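You operate a simulated robot arm through the tools that you are given. There is no shell and no other tool.

You are at the controls of a simulated two-armed robot. One attempt, no reset.

TASK
Stack the bulb box that says "LED 10 W" from the long counter top on top of the bulb box marked "LED 15 W". Then put the pink night lamp on the upper shelf at the end of the long counter away in the inside of the long show tray. Then put the green night lamp on the top of the beige bench away in the inside of the long show tray. Keep to this order. Set down upright: pink night lamp, green night lamp.

Only the result counts: the job must be done as asked and must still hold three seconds after the hand-in. Knocking over, shifting, dropping, spilling or breaking anything else fails it.

THE ROBOT
Two 7-joint arms with two-finger parallel grippers on one trunk, on a base that moves. Base frame: it is fixed to the floor where the robot stands at the start and does not move with it; the origin is under the middle of the robot, x ahead of it, y to its left, z up; the surface under the hand at the start is at about z = 82. Units: cm, degrees, N and s.
The left shoulder is at the start at [6, 14.4, 97.6], the right one opposite. With the tool pointing down near the work surface each hand reaches from about 32 to 74 cm from the robot's upright axis, wherever it stands, measured 20 degrees to its own side. Places, roughly: green night lamp [650, -725, 75]; inside of the long show tray (61x13 cm) [52, -144, 82]. Payload 1.57 kg a hand.
The tool frame of a hand sits at the grasp point between the pads (the TCP): z along the fingers, y along the line on which they close. The tips reach 3 cm beyond it. Largest opening 11 cm; finger width 2.4, thickness 1.2; the body of the gripper, 4.8 by 11.2 cm, starts 7.8 cm behind the TCP.
Orientation is that of the tool frame in the base frame, as a unit quaternion [x, y, z, w]. With the fingers straight down and closing along the base's y, the tool's x points along the base's -x, its y along +y and its z along -z.

THE INTERFACE
- The arms move only by the tool apply_moves. It takes "left_increments", "right_increments" or both (then of equal length, played together; a hand with none holds still); each is a list of rows, each a list of 7 numbers: the opening in per cent of the stroke, from 0 (shut) to 100 (fully open), then the shift along the base's x, y, z in units of 50 mm (1.0 is 50 mm), then the turn, a rotation vector about the base's x, y, z in units of 4 degrees (1.0 is 4 degrees). In form: [[gripper, dx, dy, dz, wx, wy, wz], ...]. A call has 1 to 20 rows; each row shifts and turns the commanded pose from where the row before left it. A call with a number of a shift or a turn outside -1 to 1 is refused whole. Each row takes 0.2 s and may step no farther than 5 cm and 8.6 degrees from the row before; otherwise, or with a gripper value out of range, the whole call is refused. Where a pose cannot be reached the arm comes as near as it can. A force on the tool above 40 N (or 10 N above the force at the start of the call, whichever is more), or a blocked arm, ends the call early, and 0.2 s more pass. The fingers move at their own pace (about 4.5 cm/s each) and stop on an object; they squeeze with about 28 N. The grip force told is the motor's: it shows also when the fingers shut on nothing. Time passes only in rows, and 0.2 s behind the last, so rows that do not move let the fingers close. It gives the time, the measured TCP pose, the force on the tool (base axes), the opening and the grip force at its end, in the units of the frame above (readings bear some noise), with the torque about the TCP (base axes, N m) and any sound that the robot's microphone picked up.
- Cameras (640 x 400 px; columns grow to the right, rows downward): "scene" is now at [4.78, 2.23, 161.04]; the picture's right is [0.30, -0.96, 0.00], its down [-0.65, -0.20, -0.73] and it looks along [0.70, 0.22, -0.68] (base axes); focal length 283 px, centre (320, 200). "left" rides on the left gripper at [7, -1.6, -14.1] in its tool frame; the picture's right is [0.23, 0.97, 0.00], its down [-0.86, 0.20, -0.48] and it looks along [-0.47, 0.11, 0.88] (tool axes); focal length 222 px, centre (320, 200). "right" rides on the right gripper at [7, 1.6, -14.1] in its tool frame; the picture's right is [-0.23, 0.97, 0.00], its down [-0.86, -0.20, -0.48] and it looks along [-0.47, -0.11, 0.88] (tool axes); focal length 222 px, centre (320, 200). There is no depth. A picture from a camera that has moved, and an enlarged one, comes with that camera's place and axes in the base frame and with its lens. The place of the scene camera against the robot may be out by one fixed shift of up to 1.8 cm in any direction.
- get_image(camera): a new picture of that camera. The clock stands still meanwhile.
- lift_body(by): slides the trunk up (or, below 0, down) by that many cm; the arms and the scene camera ride with it, the base frame stays. It gives what a move gives, with no picture.
- steer(legs): drives the robot by 1 to 6 legs, each [ahead, left, turn to the left] in cm, cm and degrees, along the robot's own axes; the way and the turn of a leg run together, so that a leg with both is an arc; at most 150 cm and 180 degrees a leg. The arms and the cameras ride along, it lands a little off, and it stops where it bumps. It gives what a move gives.
- pan_tilt(pan, tilt): turns the head with the scene camera to pan (to the left, within 86 degrees either way) and tilt (down, from -29 to 69), counted from straight ahead of the robot. It gives what a move gives.
- zoom(camera, box): a new picture of the part [left, top, right, bottom] of that camera's present view, enlarged. The clock stands still meanwhile.
- sign_off(): hands the job in; it is judged then, once.

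Places have to be worked out from the pictures, the camera data and where the tool is seen. Open the grippers and draw the arms clear of the work before you hand the job in, unless the task says otherwise.

The tools are called after ">>>" as a command line: name --argument value ..., lists and objects as JSON in quotes. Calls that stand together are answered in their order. apply_moves: Moves the arms, as the interface text tells. Its arguments: {"type":"object","properties":{"left_increments":{"type":"array"},"right_increments":{"type":"array"}},"required":[]} The other tools are called the same way: lift_body (by) moves the trunk up or down; steer (legs) drives the base; pan_tilt (pan, tilt) turns the head that bears the scene camera; get_image (camera) takes a picture; zoom (camera, box) takes an enlarged picture of a part of a camera's view; sign_off () hands the job in.

At the start:

```text
time: 0.0
left_eef_pos: [40.51, 37.45, 112.57]
left_ee_rot: [0.0, 1.0, 0.001, 0.0]
left_ft_force: [0.2, 0.4, 0.1]
left_ft_torque: [0.02, 0.01, 0.01]
left_finger_gap: 10.99
left_grip_force: 0.2
right_eef_pos: [53.07, -4.9, 112.63]
right_ee_rot: [-0.001, 1.0, 0.0, 0.001]
right_ft_force: [0.4, 0.2, -0.4]
right_ft_torque: [-0.01, 0.0, 0.02]
right_finger_gap: 11.0
right_grip_force: 0.0
trunk travel left (down, up): [-57.5, 1.5]
robot x, y, heading: [0.15, -0.13, -0.1]
head pan, tilt (commanded): [17.2, 43.0]
```

scene: 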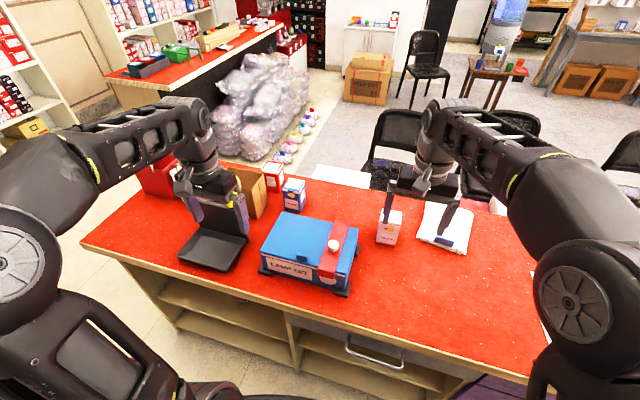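
right: 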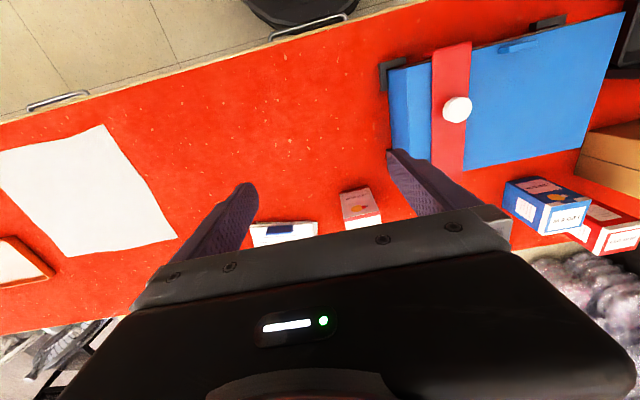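
left: 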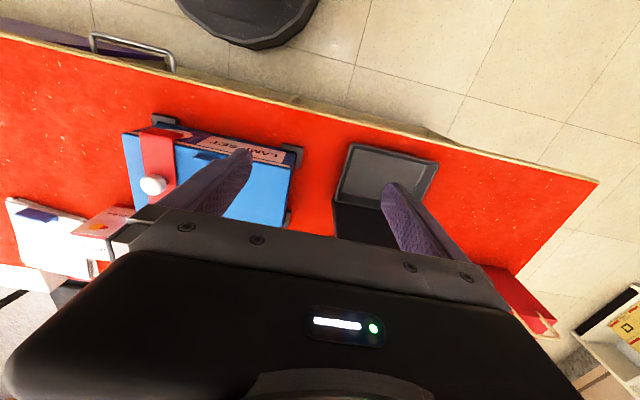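

The pictures show a red counter with several bulb boxes near the middle. I'll zoom in on the scene to read the labels.

>>> zoom --camera "scene" --box '[220, 140, 420, 265]'

>>> zoom --camera "right" --box '[320, 100, 640, 300]'

>>> zoom --camera "scene" --box '[340, 140, 640, 330]'

```text
3.20 times, centred on (320, 202) of scene
camera zoom: at [4.78, 2.23, 161.04], right [0.3, -0.96, 0.0], down [-0.65, -0.2, -0.73], along [0.7, 0.22, -0.68], focal length 905 px, centre (320, 192)
```

zoom: 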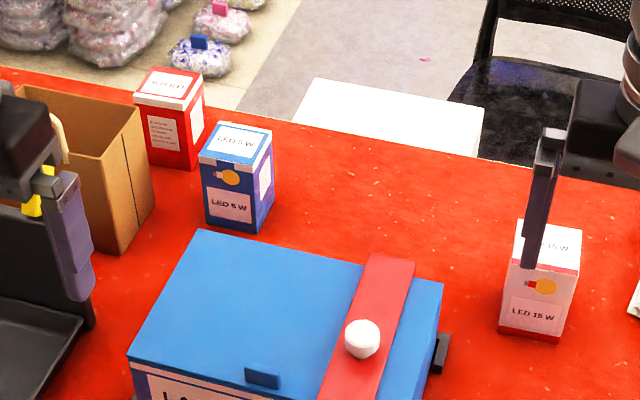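

```text
2.00 times, centred on (480, 200) of right
camera zoom: at [46.08, -3.36, 126.8], right [0.23, 0.97, 0.0], down [0.85, -0.2, 0.48], along [0.47, -0.11, -0.88], focal length 444 px, centre (0, 200)
```

zoom: 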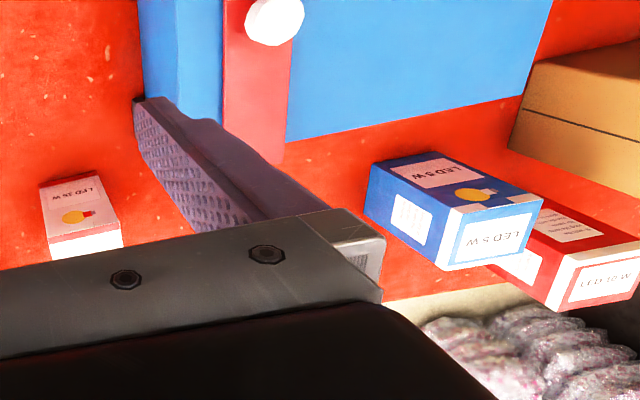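

```text
2.11 times, centred on (490, 235) of scene
camera zoom: at [4.78, 2.23, 161.04], right [0.3, -0.96, 0.0], down [-0.65, -0.2, -0.73], along [0.7, 0.22, -0.68], focal length 596 px, centre (-38, 126)
```

zoom: 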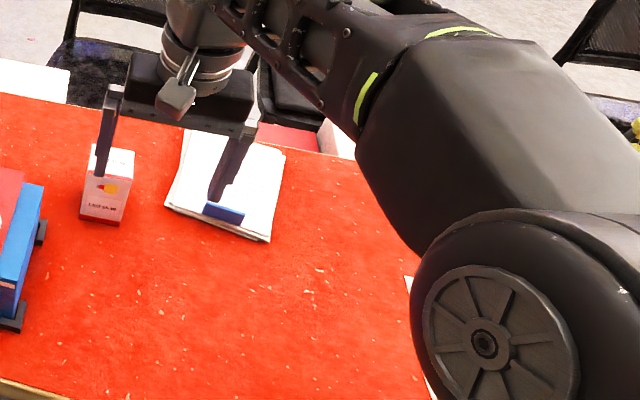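

The white box says LED 15 W and the blue one LED 5 W, so the red one may be the 10 W. I'll zoom closer on the red box.

>>> zoom --camera "right" --box '[560, 190, 640, 260]'

>>> zoom --camera "scene" --box '[250, 150, 314, 200]'

>>> zoom --camera "scene" --box '[370, 170, 434, 250]'

```text
5.71 times, centred on (600, 225) of right
camera zoom: at [46.08, -3.36, 126.8], right [0.23, 0.97, 0.0], down [0.85, -0.2, 0.48], along [0.47, -0.11, -0.88], focal length 1269 px, centre (-1280, 57)
```

zoom: 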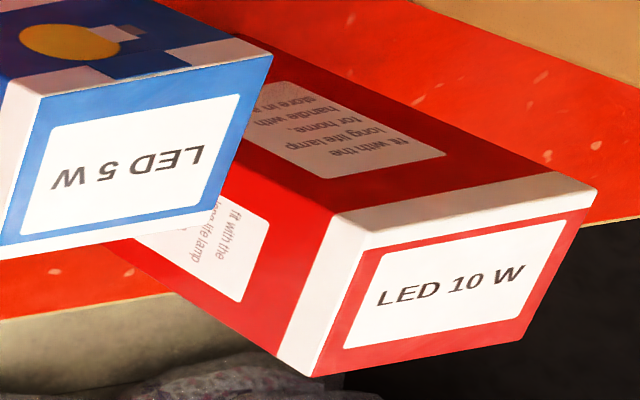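

```text
8.00 times, centred on (282, 175) of scene
camera zoom: at [4.78, 2.23, 161.04], right [0.3, -0.96, 0.0], down [-0.65, -0.2, -0.73], along [0.7, 0.22, -0.68], focal length 2263 px, centre (624, 400)
```

zoom: 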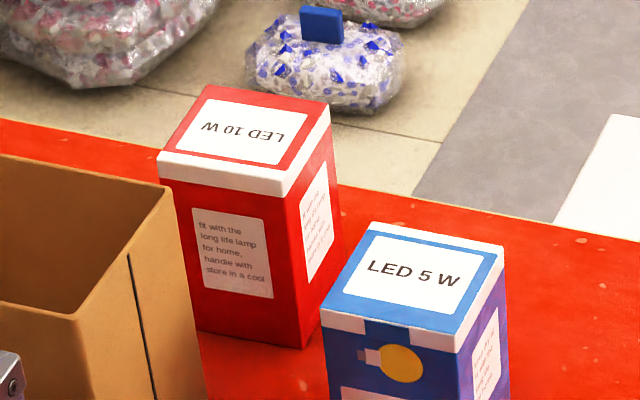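

```text
5.00 times, centred on (402, 210) of scene
camera zoom: at [4.78, 2.23, 161.04], right [0.3, -0.96, 0.0], down [-0.65, -0.2, -0.73], along [0.7, 0.22, -0.68], focal length 1414 px, centre (-90, 150)
```

zoom: 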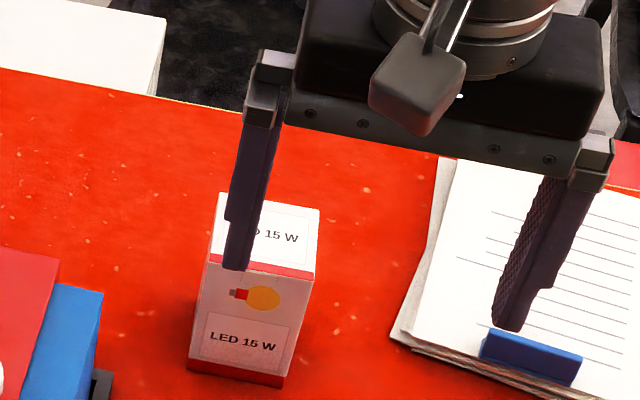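

The red box is LED 10 W, at about (87, 48), and the white 15 W box is at about (73, -1). Now I'll pan right to see the tray, the upper shelf and the bench.

>>> pan_tilt --pan -45 --tilt 25

>>> get_image --camera "scene"

>>> pan_tilt --pan -86 --tilt 25

>>> get_image --camera "scene"

>>> pan_tilt --pan -10 --tilt 10

>>> get_image --camera "scene"

>>> pan_tilt --pan 60 --tilt 25

>>> get_image --camera "scene"

```text
time: 1.3
left_eef_pos: [40.54, 37.43, 112.6]
left_ee_rot: [0.0, 1.0, 0.0, 0.0]
left_ft_force: [-0.6, 0.6, 0.1]
left_ft_torque: [-0.02, -0.01, 0.01]
left_finger_gap: 11.02
left_grip_force: 0.0
right_eef_pos: [53.07, -4.83, 112.56]
right_ee_rot: [0.001, 1.0, 0.0, 0.001]
right_ft_force: [-0.4, -0.5, 0.0]
right_ft_torque: [0.0, 0.01, -0.02]
right_finger_gap: 11.03
right_grip_force: 0.1
trunk travel left (down, up): [-57.5, 1.5]
robot x, y, heading: [0.19, -0.02, -0.2]
head pan, tilt (commanded): [-45.0, 25.0]
```

```text
taken
camera scene: at [3.39, -6.73, 163.81], right [-0.71, -0.71, 0.0], down [-0.3, 0.3, -0.91], along [0.64, -0.64, -0.42], focal length 283 px, centre (320, 200)
```

scene: 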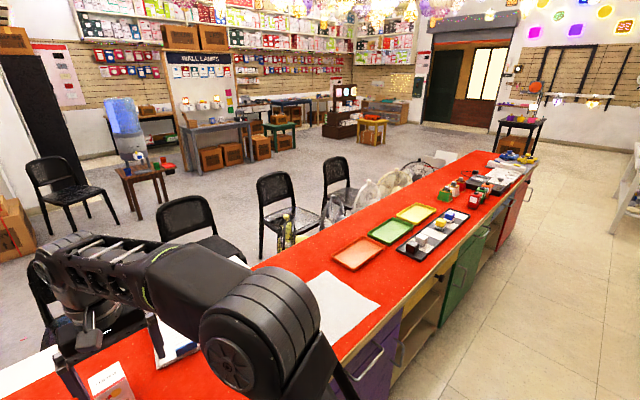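

```text
time: 2.4
left_eef_pos: [40.58, 37.46, 112.58]
left_ee_rot: [-0.001, 1.0, 0.0, 0.0]
left_ft_force: [0.6, -0.3, -0.2]
left_ft_torque: [-0.02, 0.0, 0.0]
left_finger_gap: 11.0
left_grip_force: 0.1
right_eef_pos: [53.06, -5.03, 112.62]
right_ee_rot: [0.0, 1.0, 0.0, 0.001]
right_ft_force: [-0.1, 0.0, -0.2]
right_ft_torque: [0.0, 0.01, -0.02]
right_finger_gap: 11.0
right_grip_force: 0.0
trunk travel left (down, up): [-57.5, 1.5]
robot x, y, heading: [-0.15, 0.04, 0.2]
head pan, tilt (commanded): [-85.9, 25.0]
```

```text
taken
camera scene: at [-2.47, -9.41, 163.81], right [-1.0, -0.07, 0.0], down [-0.03, 0.42, -0.91], along [0.06, -0.9, -0.42], focal length 283 px, centre (320, 200)
```

scene: 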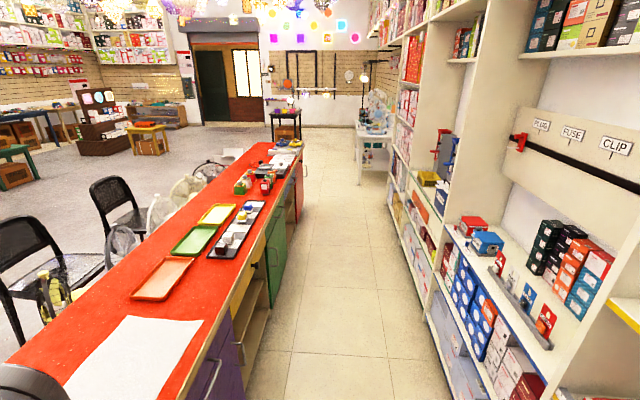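

```text
time: 3.9
left_eef_pos: [40.61, 37.49, 112.61]
left_ee_rot: [0.0, 1.0, 0.0, 0.001]
left_ft_force: [-0.1, -0.2, 0.0]
left_ft_torque: [0.01, -0.03, 0.01]
left_finger_gap: 11.03
left_grip_force: 0.2
right_eef_pos: [52.91, -4.78, 112.78]
right_ee_rot: [0.0, 1.0, 0.0, 0.0]
right_ft_force: [0.5, 0.1, -0.4]
right_ft_torque: [-0.01, 0.02, -0.02]
right_finger_gap: 11.02
right_grip_force: 0.1
trunk travel left (down, up): [-57.5, 1.5]
robot x, y, heading: [-0.1, 0.13, 0.0]
head pan, tilt (commanded): [-10.0, 10.0]
```

```text
taken
camera scene: at [6.02, -1.84, 166.25], right [-0.17, -0.98, 0.0], down [-0.17, 0.03, -0.98], along [0.97, -0.17, -0.17], focal length 283 px, centre (320, 200)
```

scene: 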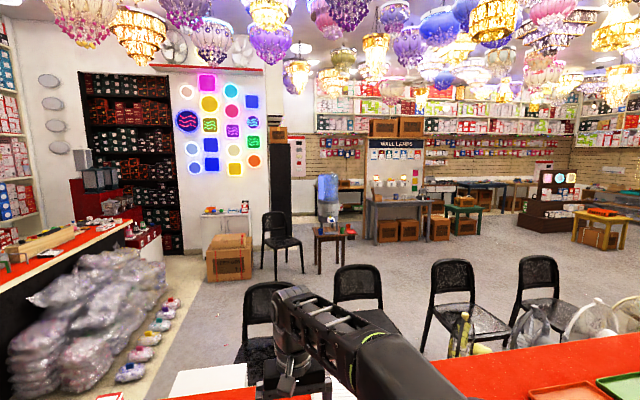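

```text
time: 5.3
left_eef_pos: [40.61, 37.46, 112.56]
left_ee_rot: [-0.001, 1.0, -0.001, 0.0]
left_ft_force: [-0.7, 0.9, -0.3]
left_ft_torque: [-0.03, 0.01, -0.01]
left_finger_gap: 11.01
left_grip_force: 0.1
right_eef_pos: [53.01, -4.98, 112.6]
right_ee_rot: [-0.001, 1.0, 0.001, 0.0]
right_ft_force: [0.5, -0.2, 0.0]
right_ft_torque: [0.01, 0.03, 0.01]
right_finger_gap: 10.99
right_grip_force: 0.0
trunk travel left (down, up): [-57.5, 1.5]
robot x, y, heading: [0.17, 0.36, -0.0]
head pan, tilt (commanded): [60.0, 25.0]
```

```text
taken
camera scene: at [1.48, 7.75, 163.81], right [0.87, -0.5, 0.0], down [-0.21, -0.37, -0.91], along [0.45, 0.78, -0.42], focal length 283 px, centre (320, 200)
```

scene: 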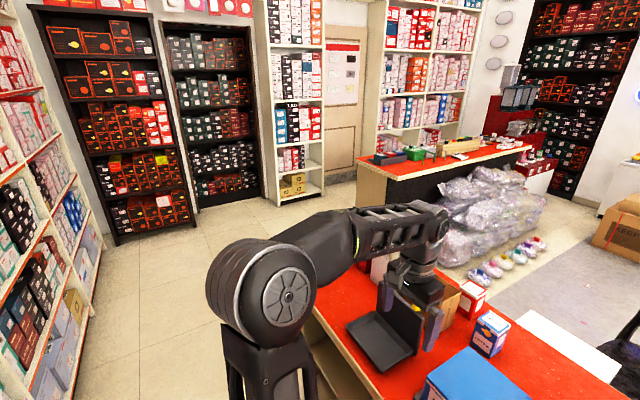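

The tray near (52, -144) shows as the black tray that already holds small items. I'll look right again and zoom on the tray and the counter's far end, to find the upper shelf and the pink lamp.

>>> pan_tilt --pan -65 --tilt 15

>>> get_image --camera "scene"

>>> zoom --camera "scene" --box '[280, 180, 480, 305]'

>>> zoom --camera "scene" --box '[380, 80, 640, 240]'

>>> zoom --camera "scene" --box '[60, 80, 320, 240]'

```text
time: 7.3
left_eef_pos: [40.58, 37.46, 112.58]
left_ee_rot: [0.0, 1.0, 0.0, 0.0]
left_ft_force: [0.2, 0.5, 0.0]
left_ft_torque: [-0.02, -0.01, 0.01]
left_finger_gap: 11.0
left_grip_force: 0.1
right_eef_pos: [53.08, -4.94, 112.66]
right_ee_rot: [0.0, 1.0, 0.0, 0.0]
right_ft_force: [0.7, 0.2, -0.2]
right_ft_torque: [0.03, 0.01, 0.0]
right_finger_gap: 11.0
right_grip_force: 0.1
trunk travel left (down, up): [-57.5, 1.5]
robot x, y, heading: [0.23, -0.0, 0.1]
head pan, tilt (commanded): [-65.0, 15.0]
```

```text
taken
camera scene: at [0.82, -8.68, 165.44], right [-0.91, -0.42, 0.0], down [-0.11, 0.23, -0.97], along [0.41, -0.88, -0.26], focal length 283 px, centre (320, 200)
```

scene: 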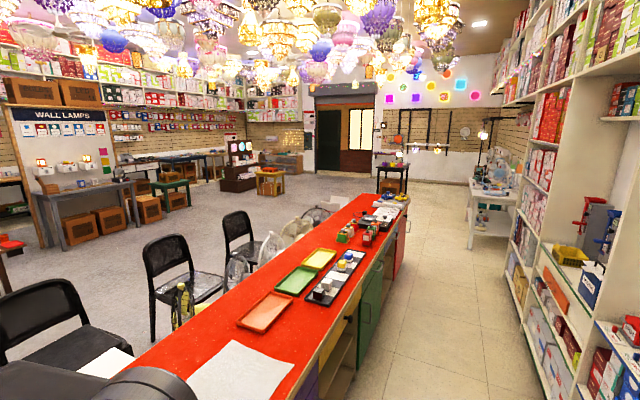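

```text
3.20 times, centred on (380, 242) of scene
camera zoom: at [0.82, -8.68, 165.44], right [-0.91, -0.42, 0.0], down [-0.11, 0.23, -0.97], along [0.41, -0.88, -0.26], focal length 905 px, centre (128, 64)
```

zoom: 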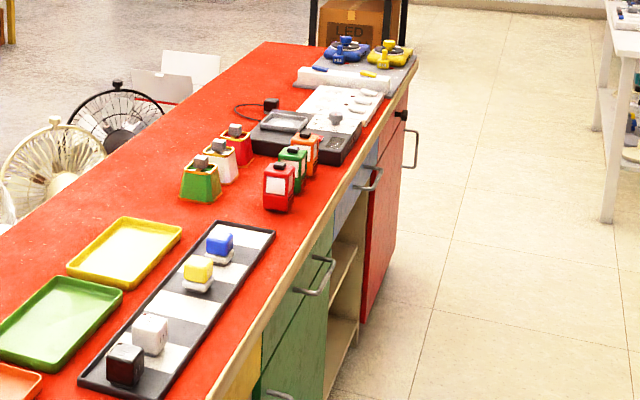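

```text
2.46 times, centred on (510, 160) of scene
camera zoom: at [0.82, -8.68, 165.44], right [-0.91, -0.42, 0.0], down [-0.11, 0.23, -0.97], along [0.41, -0.88, -0.26], focal length 696 px, centre (-148, 298)
```

zoom: 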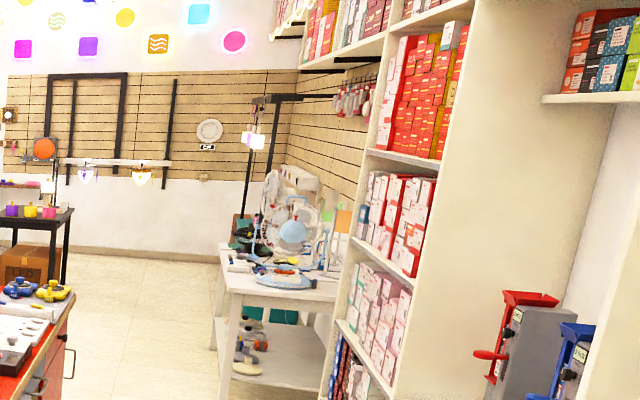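

```text
2.46 times, centred on (190, 160) of scene
camera zoom: at [0.82, -8.68, 165.44], right [-0.91, -0.42, 0.0], down [-0.11, 0.23, -0.97], along [0.41, -0.88, -0.26], focal length 696 px, centre (640, 298)
```

zoom: 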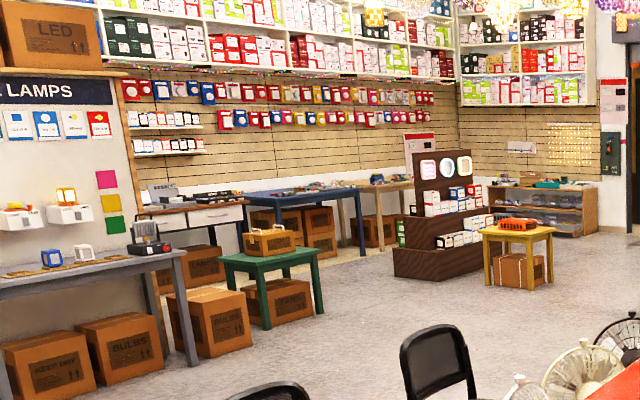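

A dark stand beyond the counter's end carries coloured items. I'll zoom in there.

>>> zoom --camera "scene" --box '[365, 130, 425, 205]'

>>> zoom --camera "scene" --box '[460, 120, 540, 250]'

>>> zoom --camera "scene" --box '[220, 130, 310, 200]'

```text
5.33 times, centred on (395, 168) of scene
camera zoom: at [0.82, -8.68, 165.44], right [-0.91, -0.42, 0.0], down [-0.11, 0.23, -0.97], along [0.41, -0.88, -0.26], focal length 1509 px, centre (-80, 373)
```

zoom: 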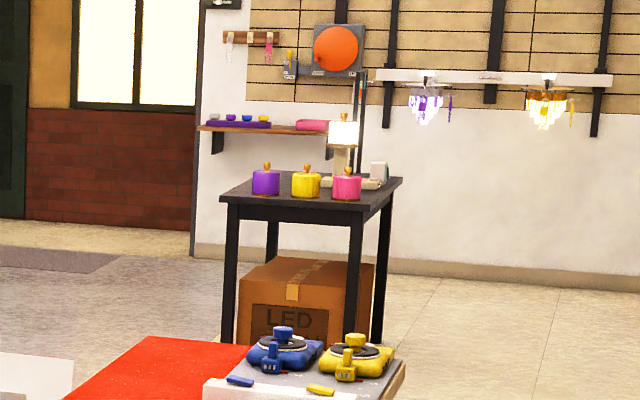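

```text
3.08 times, centred on (500, 185) of scene
camera zoom: at [0.82, -8.68, 165.44], right [-0.91, -0.42, 0.0], down [-0.11, 0.23, -0.97], along [0.41, -0.88, -0.26], focal length 870 px, centre (-234, 246)
```

zoom: 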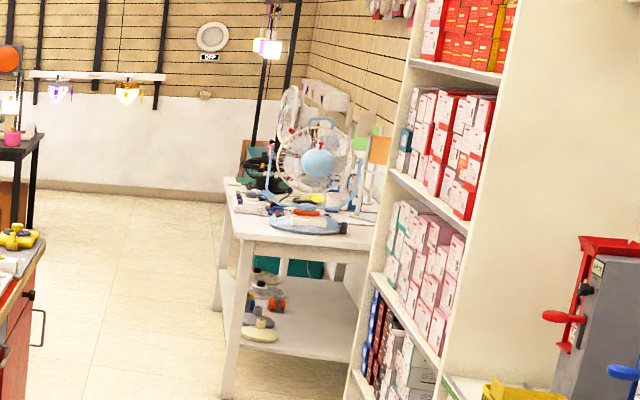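

```text
5.71 times, centred on (265, 165) of scene
camera zoom: at [0.82, -8.68, 165.44], right [-0.91, -0.42, 0.0], down [-0.11, 0.23, -0.97], along [0.41, -0.88, -0.26], focal length 1617 px, centre (634, 400)
```

zoom: 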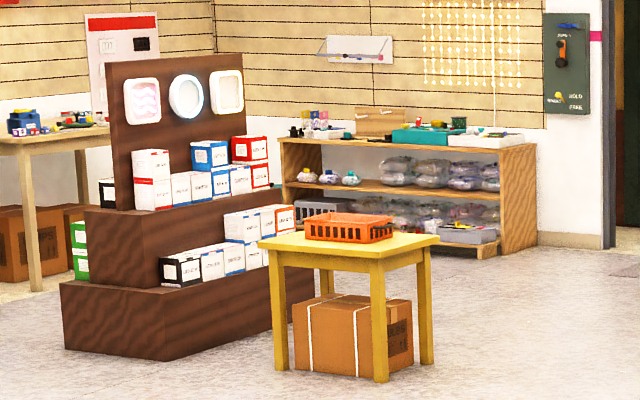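

No pink night lamp is visible yet. The counter's front has open shelves near its left end, so I'll look down there and at the other nearby ends.

>>> pan_tilt --pan 35 --tilt 60

>>> get_image --camera "scene"

>>> pan_tilt --pan 0 --tilt 65

>>> get_image --camera "scene"

>>> pan_tilt --pan -50 --tilt 60

>>> get_image --camera "scene"

```text
time: 9.1
left_eef_pos: [40.67, 37.47, 112.65]
left_ee_rot: [0.0, 1.0, -0.001, 0.0]
left_ft_force: [-0.7, -0.8, -0.1]
left_ft_torque: [0.01, -0.02, -0.03]
left_finger_gap: 11.01
left_grip_force: 0.1
right_eef_pos: [53.17, -4.99, 112.53]
right_ee_rot: [0.0, 1.0, 0.0, 0.001]
right_ft_force: [-0.4, 0.1, -0.4]
right_ft_torque: [-0.02, -0.01, -0.04]
right_finger_gap: 11.0
right_grip_force: 0.1
trunk travel left (down, up): [-57.5, 1.5]
robot x, y, heading: [-0.36, -0.29, -0.1]
head pan, tilt (commanded): [35.0, 60.0]
```

```text
taken
camera scene: at [2.33, 3.6, 158.81], right [0.57, -0.82, 0.0], down [-0.71, -0.5, -0.5], along [0.41, 0.29, -0.87], focal length 283 px, centre (320, 200)
```

scene: 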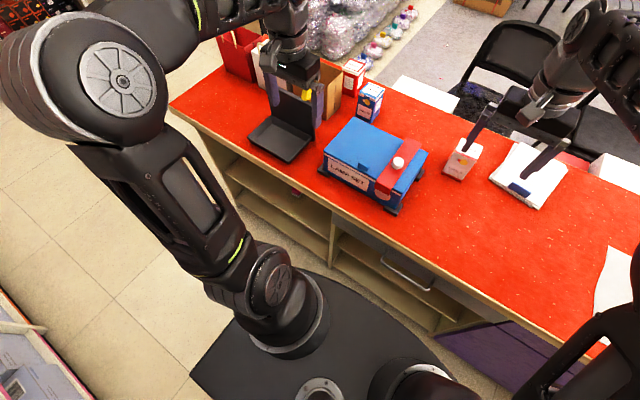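

```text
time: 10.1
left_eef_pos: [40.72, 37.48, 112.6]
left_ee_rot: [0.0, 1.0, 0.001, 0.0]
left_ft_force: [-0.6, -0.2, 0.3]
left_ft_torque: [0.0, -0.01, 0.01]
left_finger_gap: 10.99
left_grip_force: 0.1
right_eef_pos: [53.05, -5.0, 112.62]
right_ee_rot: [0.0, 1.0, 0.0, 0.002]
right_ft_force: [-0.3, -0.3, 0.4]
right_ft_torque: [0.01, -0.03, -0.03]
right_finger_gap: 10.97
right_grip_force: 0.0
trunk travel left (down, up): [-57.5, 1.5]
robot x, y, heading: [-0.09, -0.17, 0.1]
head pan, tilt (commanded): [0.0, 65.0]
```

```text
taken
camera scene: at [2.93, -0.22, 158.25], right [0.0, -1.0, 0.0], down [-0.91, 0.0, -0.42], along [0.42, 0.0, -0.91], focal length 283 px, centre (320, 200)
```

scene: 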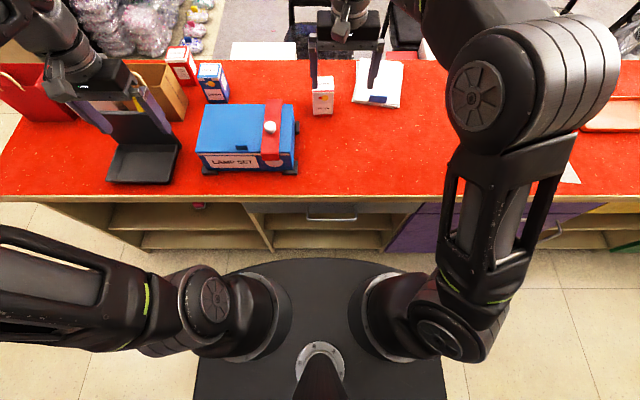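

```text
time: 11.3
left_eef_pos: [40.61, 37.44, 112.56]
left_ee_rot: [0.001, 1.0, 0.0, 0.0]
left_ft_force: [0.0, 0.3, 0.0]
left_ft_torque: [-0.01, 0.0, 0.01]
left_finger_gap: 11.0
left_grip_force: 0.0
right_eef_pos: [53.03, -4.95, 112.6]
right_ee_rot: [-0.001, 1.0, 0.0, 0.001]
right_ft_force: [0.0, 0.2, 0.1]
right_ft_torque: [0.01, 0.01, 0.02]
right_finger_gap: 11.02
right_grip_force: 0.1
trunk travel left (down, up): [-57.5, 1.5]
robot x, y, heading: [0.13, -0.16, -0.2]
head pan, tilt (commanded): [-50.0, 60.0]
```

```text
taken
camera scene: at [1.15, -5.32, 158.81], right [-0.77, -0.64, 0.0], down [-0.56, 0.66, -0.5], along [0.32, -0.38, -0.87], focal length 283 px, centre (320, 200)
```

scene: 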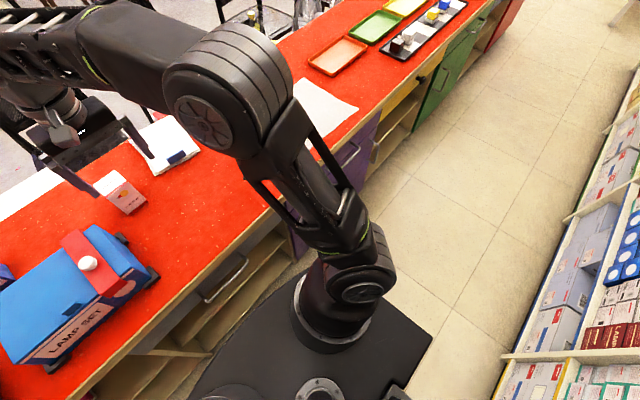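

The open niche near the counter's left end has something reddish on its upper shelf, so I'll inspect that after the stacking. First I raise both hands so they clear the black panel and cartons.

>>> apply_moves --left_increments '[[100, 0, 0, 1, 0, 0, 0], [100, 0, 0, 1, 0, 0, 0], [100, 0, 0, 1, 0, 0, 0], [100, 0, 0, 0, 0, 0, 0]]' --right_increments '[[100, 0, 0, 1, 0, 0, 0], [100, 0, 0, 1, 0, 0, 0], [100, 0, 0, 0, 0, 0, 0], [100, 0, 0, 0, 0, 0, 0]]'

>>> pan_tilt --pan 30 --tilt 45

>>> get_image --camera "scene"

>>> get_image --camera "left"

```text
time: 12.3
left_eef_pos: [40.61, 37.48, 115.57]
left_ee_rot: [0.0, 1.0, 0.0, 0.0]
left_ft_force: [0.6, 0.5, -0.4]
left_ft_torque: [0.0, -0.01, -0.02]
left_finger_gap: 10.99
left_grip_force: 0.1
left hand out of reach, approached as far as the arm can: row 1, 2, 3
right_eef_pos: [53.0, -4.84, 112.58]
right_ee_rot: [0.001, 1.0, 0.0, 0.001]
right_ft_force: [0.1, -0.2, -0.4]
right_ft_torque: [0.05, 0.04, 0.01]
right_finger_gap: 11.0
right_grip_force: 0.0
right hand out of reach, approached as far as the arm can: row 1, 2
trunk travel left (down, up): [-57.5, 1.5]
robot x, y, heading: [-0.26, 0.11, 0.0]
head pan, tilt (commanded): [-50.0, 60.0]
```

```text
time: 13.8
left_eef_pos: [40.6, 37.48, 115.53]
left_ee_rot: [0.0, 1.0, -0.001, -0.001]
left_ft_force: [0.5, -0.9, -0.1]
left_ft_torque: [-0.01, -0.01, 0.01]
left_finger_gap: 11.0
left_grip_force: 0.1
right_eef_pos: [53.09, -4.99, 112.57]
right_ee_rot: [0.0, 1.0, -0.001, 0.001]
right_ft_force: [-0.4, -0.5, 0.5]
right_ft_torque: [-0.02, 0.0, 0.03]
right_finger_gap: 10.98
right_grip_force: 0.2
trunk travel left (down, up): [-57.5, 1.5]
robot x, y, heading: [-0.15, 0.13, -0.2]
head pan, tilt (commanded): [30.0, 45.0]
```

```text
taken
camera scene: at [3.91, 3.84, 160.75], right [0.5, -0.87, 0.0], down [-0.61, -0.35, -0.71], along [0.61, 0.35, -0.71], focal length 283 px, centre (320, 200)
```

scene: 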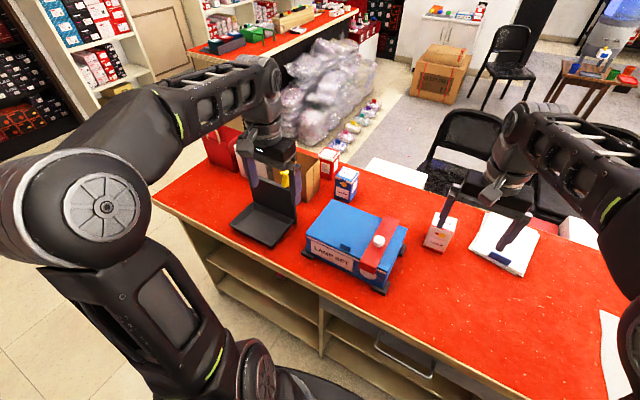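

```text
taken
camera left: at [33.59, 35.81, 129.7], right [-0.23, 0.97, 0.0], down [0.85, 0.2, 0.48], along [0.47, 0.11, -0.88], focal length 222 px, centre (320, 200)
```

left: 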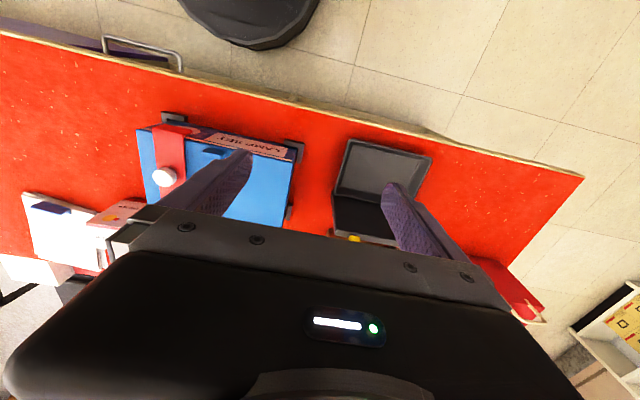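

The upward reach with the tool straight down is limited. I'll zoom to gauge the black panel's height before driving sideways.

>>> zoom --camera "scene" --box '[190, 110, 370, 260]'

>>> zoom --camera "left" --box '[300, 100, 600, 330]'

```text
2.67 times, centred on (280, 185) of scene
camera zoom: at [3.91, 3.84, 160.75], right [0.5, -0.87, 0.0], down [-0.61, -0.35, -0.71], along [0.61, 0.35, -0.71], focal length 754 px, centre (427, 240)
```

zoom: 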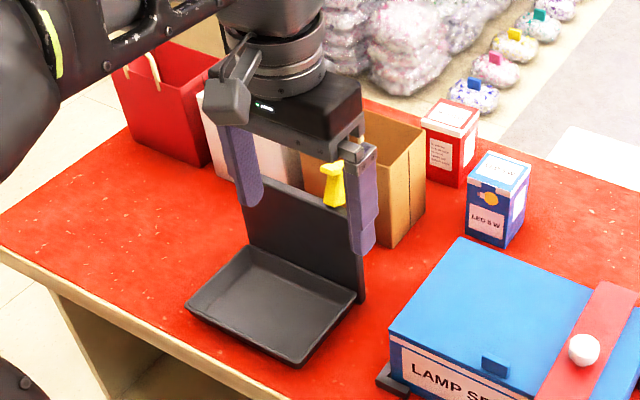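

```text
1.74 times, centred on (450, 215) of left
camera zoom: at [33.59, 35.81, 129.7], right [-0.23, 0.97, 0.0], down [0.85, 0.2, 0.48], along [0.47, 0.11, -0.88], focal length 386 px, centre (94, 174)
```

zoom: 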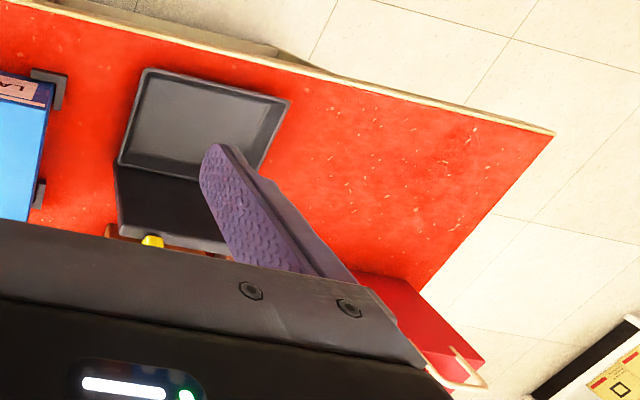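

The panel top is about z 100 and both hands are above that, so a sideways drive is safe. I drive left 32 cm and then ahead 4 cm, to bring the left shoulder opposite the red box.

>>> steer --legs '[[0, 32, 0], [4, 0, 0]]'

>>> pan_tilt --pan 10 --tilt 40

>>> get_image --camera "scene"

>>> get_image --camera "left"

```text
time: 16.4
left_eef_pos: [44.9, 69.69, 115.5]
left_ee_rot: [0.0, 1.0, 0.001, 0.0]
left_ft_force: [0.8, -0.3, -0.1]
left_ft_torque: [-0.03, 0.05, -0.02]
left_finger_gap: 11.0
left_grip_force: 0.1
right_eef_pos: [57.34, 27.24, 112.39]
right_ee_rot: [0.0, 1.0, -0.001, 0.0]
right_ft_force: [-0.1, -0.4, -0.3]
right_ft_torque: [0.0, 0.04, 0.02]
right_finger_gap: 11.04
right_grip_force: 0.1
trunk travel left (down, up): [-57.5, 1.5]
robot x, y, heading: [3.95, 32.27, -0.2]
head pan, tilt (commanded): [30.0, 45.0]
```

```text
time: 17.3
left_eef_pos: [44.69, 69.48, 115.52]
left_ee_rot: [0.001, 1.0, -0.001, 0.001]
left_ft_force: [0.2, 0.8, -0.1]
left_ft_torque: [-0.03, 0.03, 0.0]
left_finger_gap: 10.99
left_grip_force: 0.1
right_eef_pos: [57.1, 27.06, 112.63]
right_ee_rot: [0.001, 1.0, 0.0, 0.0]
right_ft_force: [-0.2, -0.2, -0.5]
right_ft_torque: [-0.02, 0.0, -0.01]
right_finger_gap: 11.01
right_grip_force: 0.0
trunk travel left (down, up): [-57.5, 1.5]
robot x, y, heading: [3.79, 31.97, -0.1]
head pan, tilt (commanded): [10.0, 40.0]
```

```text
taken
camera scene: at [9.29, 33.42, 161.48], right [0.17, -0.98, 0.0], down [-0.63, -0.11, -0.77], along [0.75, 0.13, -0.64], focal length 283 px, centre (320, 200)
```

scene: 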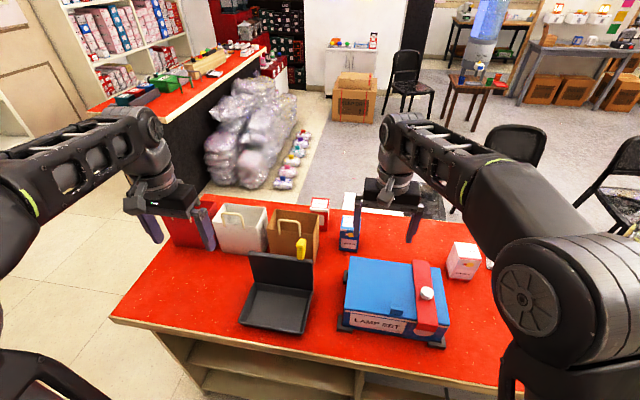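

```text
taken
camera left: at [37.68, 67.95, 129.69], right [-0.23, 0.97, 0.0], down [0.86, 0.2, 0.48], along [0.47, 0.11, -0.88], focal length 222 px, centre (320, 200)
```

left: 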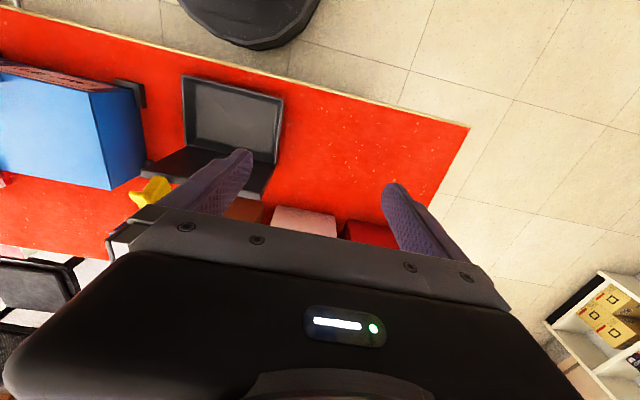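

The robot is at (3.9, 32). The brown container is a paper bag with an upright handle near the red box, so I'll zoom to map the handle and the red box.

>>> zoom --camera "scene" --box '[255, 180, 375, 275]'

>>> zoom --camera "right" --box '[320, 100, 640, 300]'

>>> get_image --camera "right"

```text
4.21 times, centred on (315, 228) of scene
camera zoom: at [9.29, 33.42, 161.48], right [0.17, -0.98, 0.0], down [-0.63, -0.11, -0.77], along [0.75, 0.13, -0.64], focal length 1191 px, centre (341, 84)
```

zoom: 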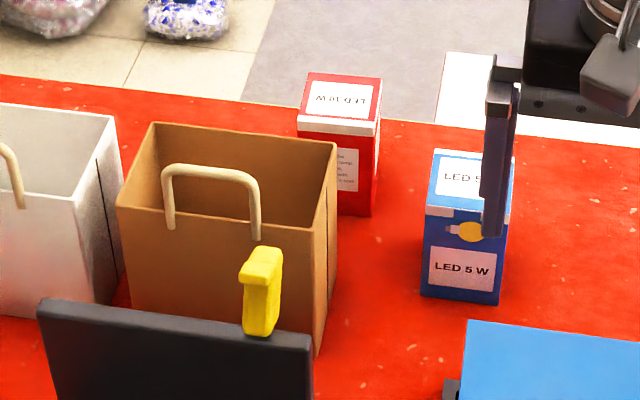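

```text
2.00 times, centred on (480, 200) of right
camera zoom: at [50.13, 28.76, 126.78], right [0.23, 0.97, 0.0], down [0.85, -0.2, 0.48], along [0.47, -0.11, -0.88], focal length 444 px, centre (0, 200)
```

zoom: 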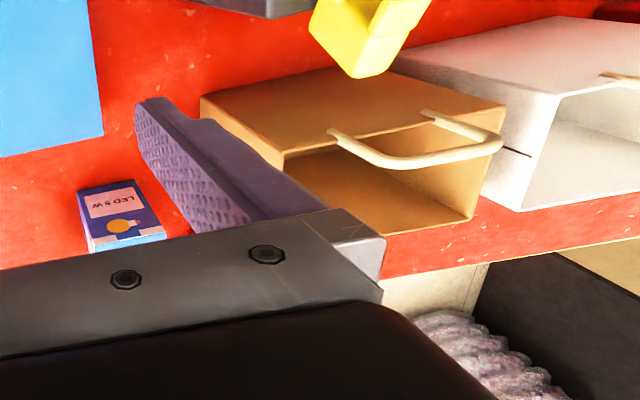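

```text
taken
camera right: at [50.13, 28.76, 126.78], right [0.23, 0.97, 0.0], down [0.85, -0.2, 0.48], along [0.47, -0.11, -0.88], focal length 222 px, centre (320, 200)
```

right: 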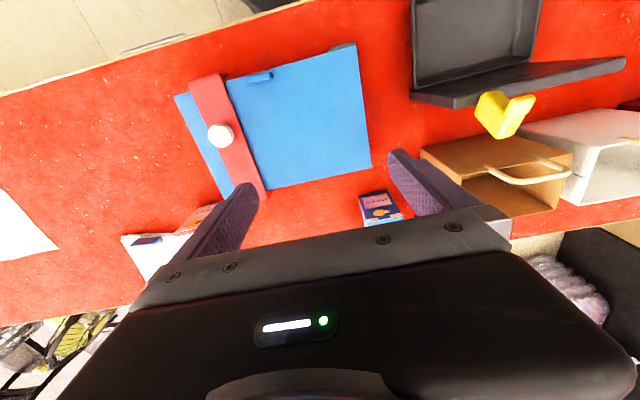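

The bag is about 97 cm high, with its handle to about 102 and a yellow duck on the panel to about 107. My grasp plan is a forward-tilted tool with the wrist camera flipped to the upper side, so I first rotate the left hand about the vertical.

>>> apply_moves --left_increments '[[100, 0, 0, -0.2, 0, 0, 1], [100, 0, 0, 0, 0, 0, 1], [100, 0, 0, 0, 0, 0, 1], [100, 0, 0, 0, 0, 0, 1], [100, 0, 0, 0, 0, 0, 1], [100, 0, 0, 0, 0, 0, 1], [100, 0, 0, 0, 0, 0, 1], [100, 0, 0, 0, 0, 0, 1], [100, 0, 0, 0, 0, 0, 1], [100, 0, 0, 0, 0, 0, 1], [100, 0, 0, 0, 0, 0, 1], [100, 0, 0, 0, 0, 0, 1], [100, 0, 0, 0, 0, 0, 1], [100, 0, 0, 0, 0, 0, 1], [100, 0, 0, 0, 0, 0, 1], [100, 0, 0, 0, 0, 0, 1], [100, 0, 0, 0, 0, 0, 1], [100, 0, 0, 0, 0, 0, 1], [100, 0, 0, 0, 0, 0, 1], [100, 0, 0, 0, 0, 0, 1]]'

>>> get_image --camera "scene"

```text
time: 21.5
left_eef_pos: [44.75, 69.68, 114.51]
left_ee_rot: [-0.643, 0.766, 0.0, 0.0]
left_ft_force: [0.1, 0.0, 0.7]
left_ft_torque: [-0.02, -0.01, 0.01]
left_finger_gap: 11.02
left_grip_force: 0.1
right_eef_pos: [57.24, 27.21, 112.64]
right_ee_rot: [0.001, 1.0, 0.0, 0.001]
right_ft_force: [0.6, 0.1, -0.1]
right_ft_torque: [-0.01, -0.02, -0.02]
right_finger_gap: 10.96
right_grip_force: 0.0
trunk travel left (down, up): [-57.5, 1.5]
robot x, y, heading: [4.19, 31.97, -0.1]
head pan, tilt (commanded): [10.0, 40.0]
```

```text
taken
camera scene: at [9.28, 33.41, 161.48], right [0.17, -0.98, 0.0], down [-0.63, -0.11, -0.77], along [0.75, 0.13, -0.64], focal length 283 px, centre (320, 200)
```

scene: 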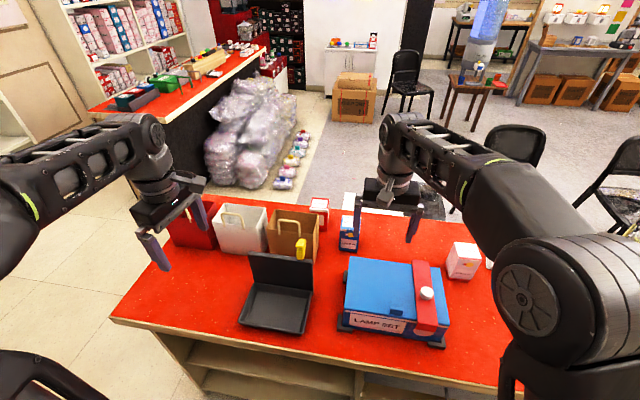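

The rotation works smoothly at 80° so far, so I continue to 180°.

>>> apply_moves --left_increments '[[100, 0, 0, 0, 0, 0, 1], [100, 0, 0, 0, 0, 0, 1], [100, 0, 0, 0, 0, 0, 1], [100, 0, 0, 0, 0, 0, 1], [100, 0, 0, 0, 0, 0, 1], [100, 0, 0, 0, 0, 0, 1], [100, 0, 0, 0, 0, 0, 1], [100, 0, 0, 0, 0, 0, 1], [100, 0, 0, 0, 0, 0, 1], [100, 0, 0, 0, 0, 0, 1], [100, 0, 0, 0, 0, 0, 1], [100, 0, 0, 0, 0, 0, 1], [100, 0, 0, 0, 0, 0, 1], [100, 0, 0, 0, 0, 0, 1], [100, 0, 0, 0, 0, 0, 1], [100, 0, 0, 0, 0, 0, 1], [100, 0, 0, 0, 0, 0, 1], [100, 0, 0, 0, 0, 0, 1], [100, 0, 0, 0, 0, 0, 1], [100, 0, 0, 0, 0, 0, 1]]'

>>> apply_moves --left_increments '[[100, 0, 0, 0, 0, 0, 1], [100, 0, 0, 0, 0, 0, 1], [100, 0, 0, 0, 0, 0, 1], [100, 0, 0, 0, 0, 0, 1], [100, 0, 0, 0, 0, 0, 1], [100, 0, 0, 0, 0, 0, 0]]'

>>> get_image --camera "scene"

>>> get_image --camera "left"

```text
time: 25.7
left_eef_pos: [44.58, 69.71, 114.54]
left_ee_rot: [0.985, -0.174, 0.0, 0.0]
left_ft_force: [-0.5, 0.2, 0.8]
left_ft_torque: [-0.03, -0.04, -0.02]
left_finger_gap: 11.0
left_grip_force: 0.1
right_eef_pos: [57.16, 27.26, 112.71]
right_ee_rot: [0.0, 1.0, 0.0, 0.0]
right_ft_force: [-0.9, 0.0, -0.1]
right_ft_torque: [0.0, -0.03, -0.02]
right_finger_gap: 10.98
right_grip_force: 0.1
trunk travel left (down, up): [-57.5, 1.5]
robot x, y, heading: [4.44, 31.64, 0.0]
head pan, tilt (commanded): [10.0, 40.0]
```

```text
time: 27.1
left_eef_pos: [44.77, 69.65, 114.59]
left_ee_rot: [1.0, 0.0, 0.0, 0.0]
left_ft_force: [1.7, 0.4, 0.1]
left_ft_torque: [-0.02, 0.02, -0.04]
left_finger_gap: 11.01
left_grip_force: 0.1
right_eef_pos: [57.1, 27.1, 112.67]
right_ee_rot: [0.001, 1.0, 0.0, -0.001]
right_ft_force: [1.0, -0.1, -0.9]
right_ft_torque: [-0.01, 0.01, 0.01]
right_finger_gap: 10.98
right_grip_force: 0.0
trunk travel left (down, up): [-57.5, 1.5]
robot x, y, heading: [4.11, 32.19, 0.0]
head pan, tilt (commanded): [10.0, 40.0]
```

```text
taken
camera scene: at [9.28, 33.41, 161.48], right [0.17, -0.98, 0.0], down [-0.63, -0.11, -0.77], along [0.75, 0.13, -0.64], focal length 283 px, centre (320, 200)
```

scene: 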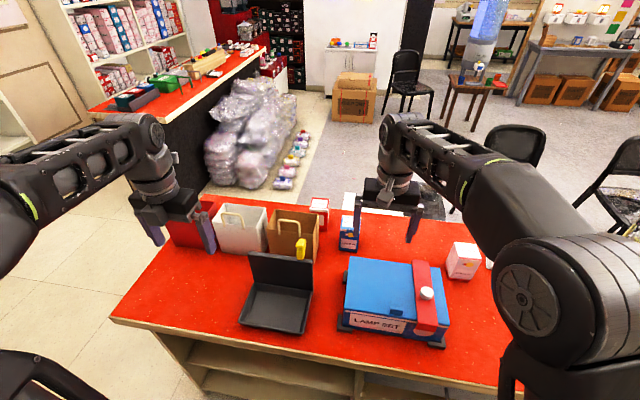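

```text
taken
camera left: at [51.64, 71.24, 128.7], right [0.23, -0.97, 0.0], down [-0.85, -0.2, 0.48], along [-0.47, -0.11, -0.88], focal length 222 px, centre (320, 200)
```

left: 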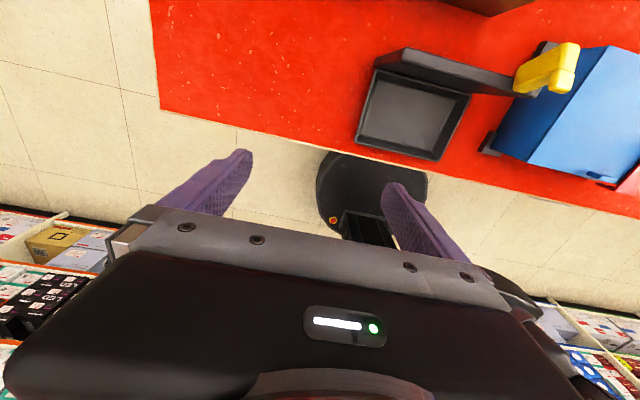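

The hand is flipped, and the base front is about 4 cm from the counter. Now I tilt the tool forward 40° while moving high across to above and in front of the red box, around (75, 48, 114).

>>> apply_moves --left_increments '[[100, 0.3, 0, 0, 0, -1, 0], [100, 0.5, -0.3, 0, 0, -1, 0], [100, 0.6, -0.5, 0, 0, -1, 0], [100, 0.6, -0.5, 0, 0, -1, 0], [100, 0.6, -0.5, 0, 0, -1, 0], [100, 0.6, -0.5, 0, 0, -1, 0], [100, 0.6, -0.5, 0, 0, -1, 0], [100, 0.6, -0.5, 0, 0, -1, 0], [100, 0.6, -0.5, 0, 0, -1, 0], [100, 0.6, -0.5, 0, 0, -1, 0], [100, 0.4, -0.04, 0, 0, 0, 0], [100, 0, 0, 0, 0, 0, 0]]'

>>> get_image --camera "left"

>>> get_image --camera "scene"

```text
time: 29.7
left_eef_pos: [74.1, 48.48, 114.96]
left_ee_rot: [0.94, -0.001, 0.342, 0.001]
left_ft_force: [0.1, -1.2, -0.8]
left_ft_torque: [-0.02, -0.01, 0.01]
left_finger_gap: 11.01
left_grip_force: 0.0
left hand out of reach, approached as far as the arm can: row 3
right_eef_pos: [57.04, 27.12, 112.57]
right_ee_rot: [0.0, 1.0, 0.0, 0.001]
right_ft_force: [-0.1, -0.2, 0.3]
right_ft_torque: [0.0, 0.01, -0.01]
right_finger_gap: 11.01
right_grip_force: 0.0
trunk travel left (down, up): [-57.5, 1.5]
robot x, y, heading: [3.96, 32.02, 0.1]
head pan, tilt (commanded): [10.0, 40.0]
```

```text
taken
camera left: at [70.26, 50.14, 130.23], right [0.17, -0.97, 0.15], down [-0.96, -0.2, -0.18], along [0.21, -0.11, -0.97], focal length 222 px, centre (320, 200)
```

left: 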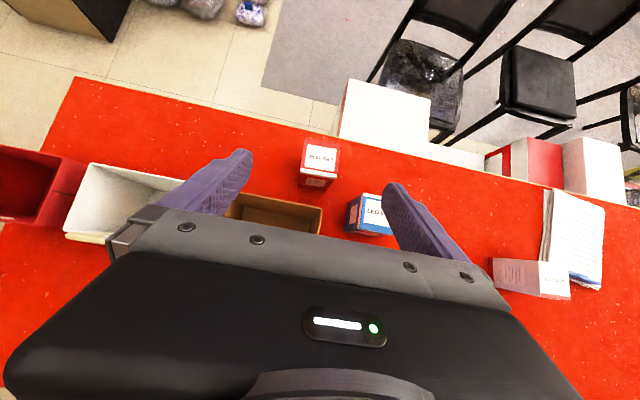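

```text
taken
camera scene: at [9.23, 33.39, 161.48], right [0.17, -0.98, 0.0], down [-0.63, -0.11, -0.77], along [0.75, 0.13, -0.64], focal length 283 px, centre (320, 200)
```

scene: 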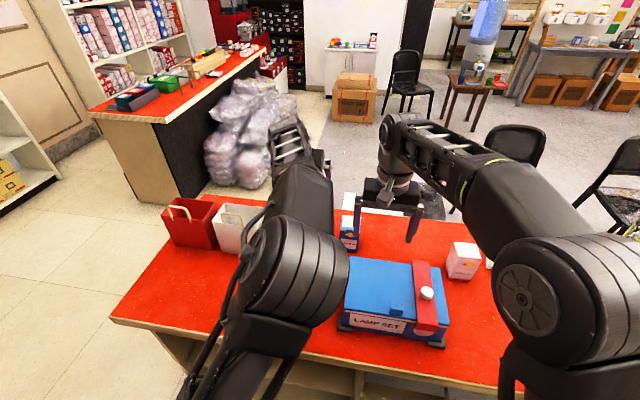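

The wrist camera now has a clear view of the red box from above. I zoom in to measure it.

>>> zoom --camera "left" --box '[270, 120, 400, 245]'

>>> zoom --camera "left" --box '[460, 170, 640, 310]'

```text
3.20 times, centred on (335, 182) of left
camera zoom: at [70.26, 50.14, 130.23], right [0.17, -0.97, 0.15], down [-0.96, -0.2, -0.18], along [0.21, -0.11, -0.97], focal length 711 px, centre (272, 256)
```

zoom: 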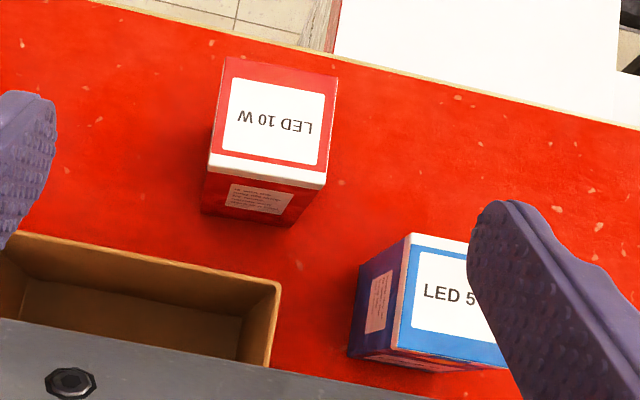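

```text
2.86 times, centred on (550, 240) of left
camera zoom: at [70.26, 50.14, 130.23], right [0.17, -0.97, 0.15], down [-0.96, -0.2, -0.18], along [0.21, -0.11, -0.97], focal length 635 px, centre (-337, 86)
```

zoom: 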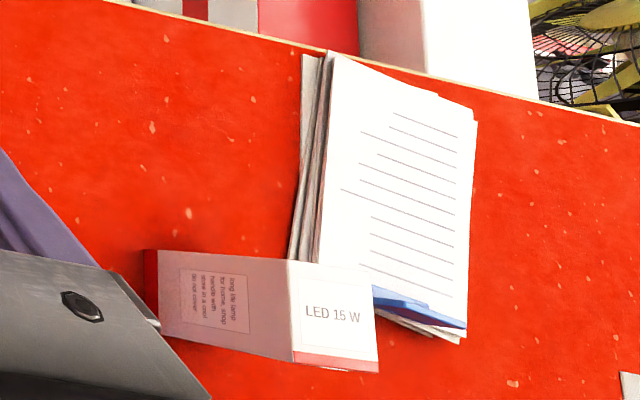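

Measured from the wrist view, the red box centre is about (86.0, 47.2), its top z is about 94, and the bag's back rim is at x about 76. I move to a stand-off 12 cm back along the tool axis.

>>> apply_moves --left_increments '[[100, 0.247, -0.085, -0.92, 0, 0, 0], [100, 0.247, -0.085, -0.92, 0, 0, 0], [100, 0.247, -0.085, -0.92, 0, 0, 0], [100, 0, 0, 0, 0, 0, 0]]'

>>> get_image --camera "left"

>>> get_image --camera "scene"

```text
time: 30.7
left_eef_pos: [77.61, 47.32, 101.18]
left_ee_rot: [0.94, -0.001, 0.342, 0.0]
left_ft_force: [-0.7, -0.2, -0.5]
left_ft_torque: [-0.03, 0.01, -0.01]
left_finger_gap: 11.02
left_grip_force: 0.1
right_eef_pos: [57.13, 27.27, 112.74]
right_ee_rot: [0.001, 1.0, 0.0, 0.001]
right_ft_force: [-0.4, 0.6, 0.0]
right_ft_torque: [-0.02, -0.02, -0.01]
right_finger_gap: 10.99
right_grip_force: 0.1
trunk travel left (down, up): [-57.5, 1.5]
robot x, y, heading: [3.95, 32.26, -0.2]
head pan, tilt (commanded): [10.0, 40.0]
```

```text
taken
camera left: at [73.79, 48.86, 116.38], right [0.17, -0.97, 0.15], down [-0.96, -0.2, -0.18], along [0.21, -0.11, -0.97], focal length 222 px, centre (320, 200)
```

left: 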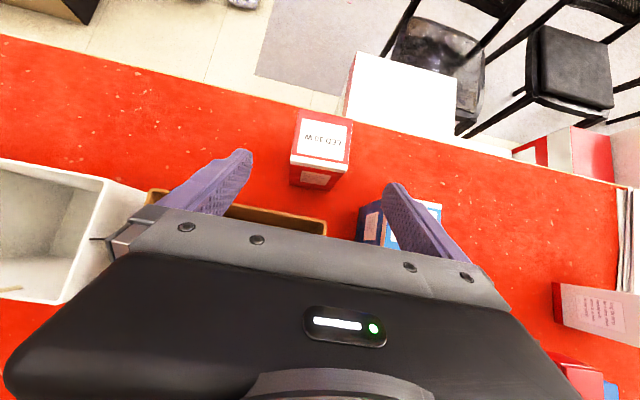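

```text
taken
camera scene: at [9.18, 33.46, 161.49], right [0.17, -0.98, 0.0], down [-0.63, -0.11, -0.77], along [0.75, 0.13, -0.64], focal length 283 px, centre (320, 200)
```

scene: 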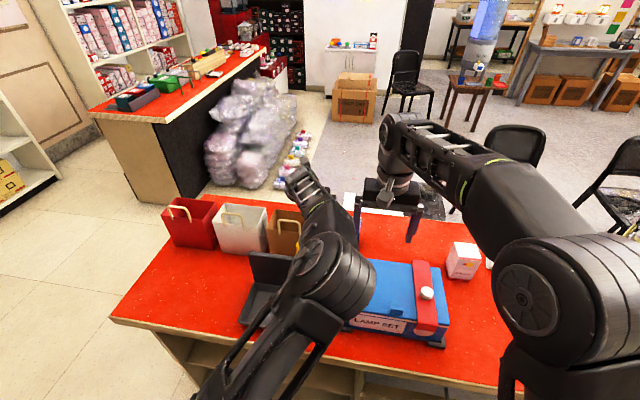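

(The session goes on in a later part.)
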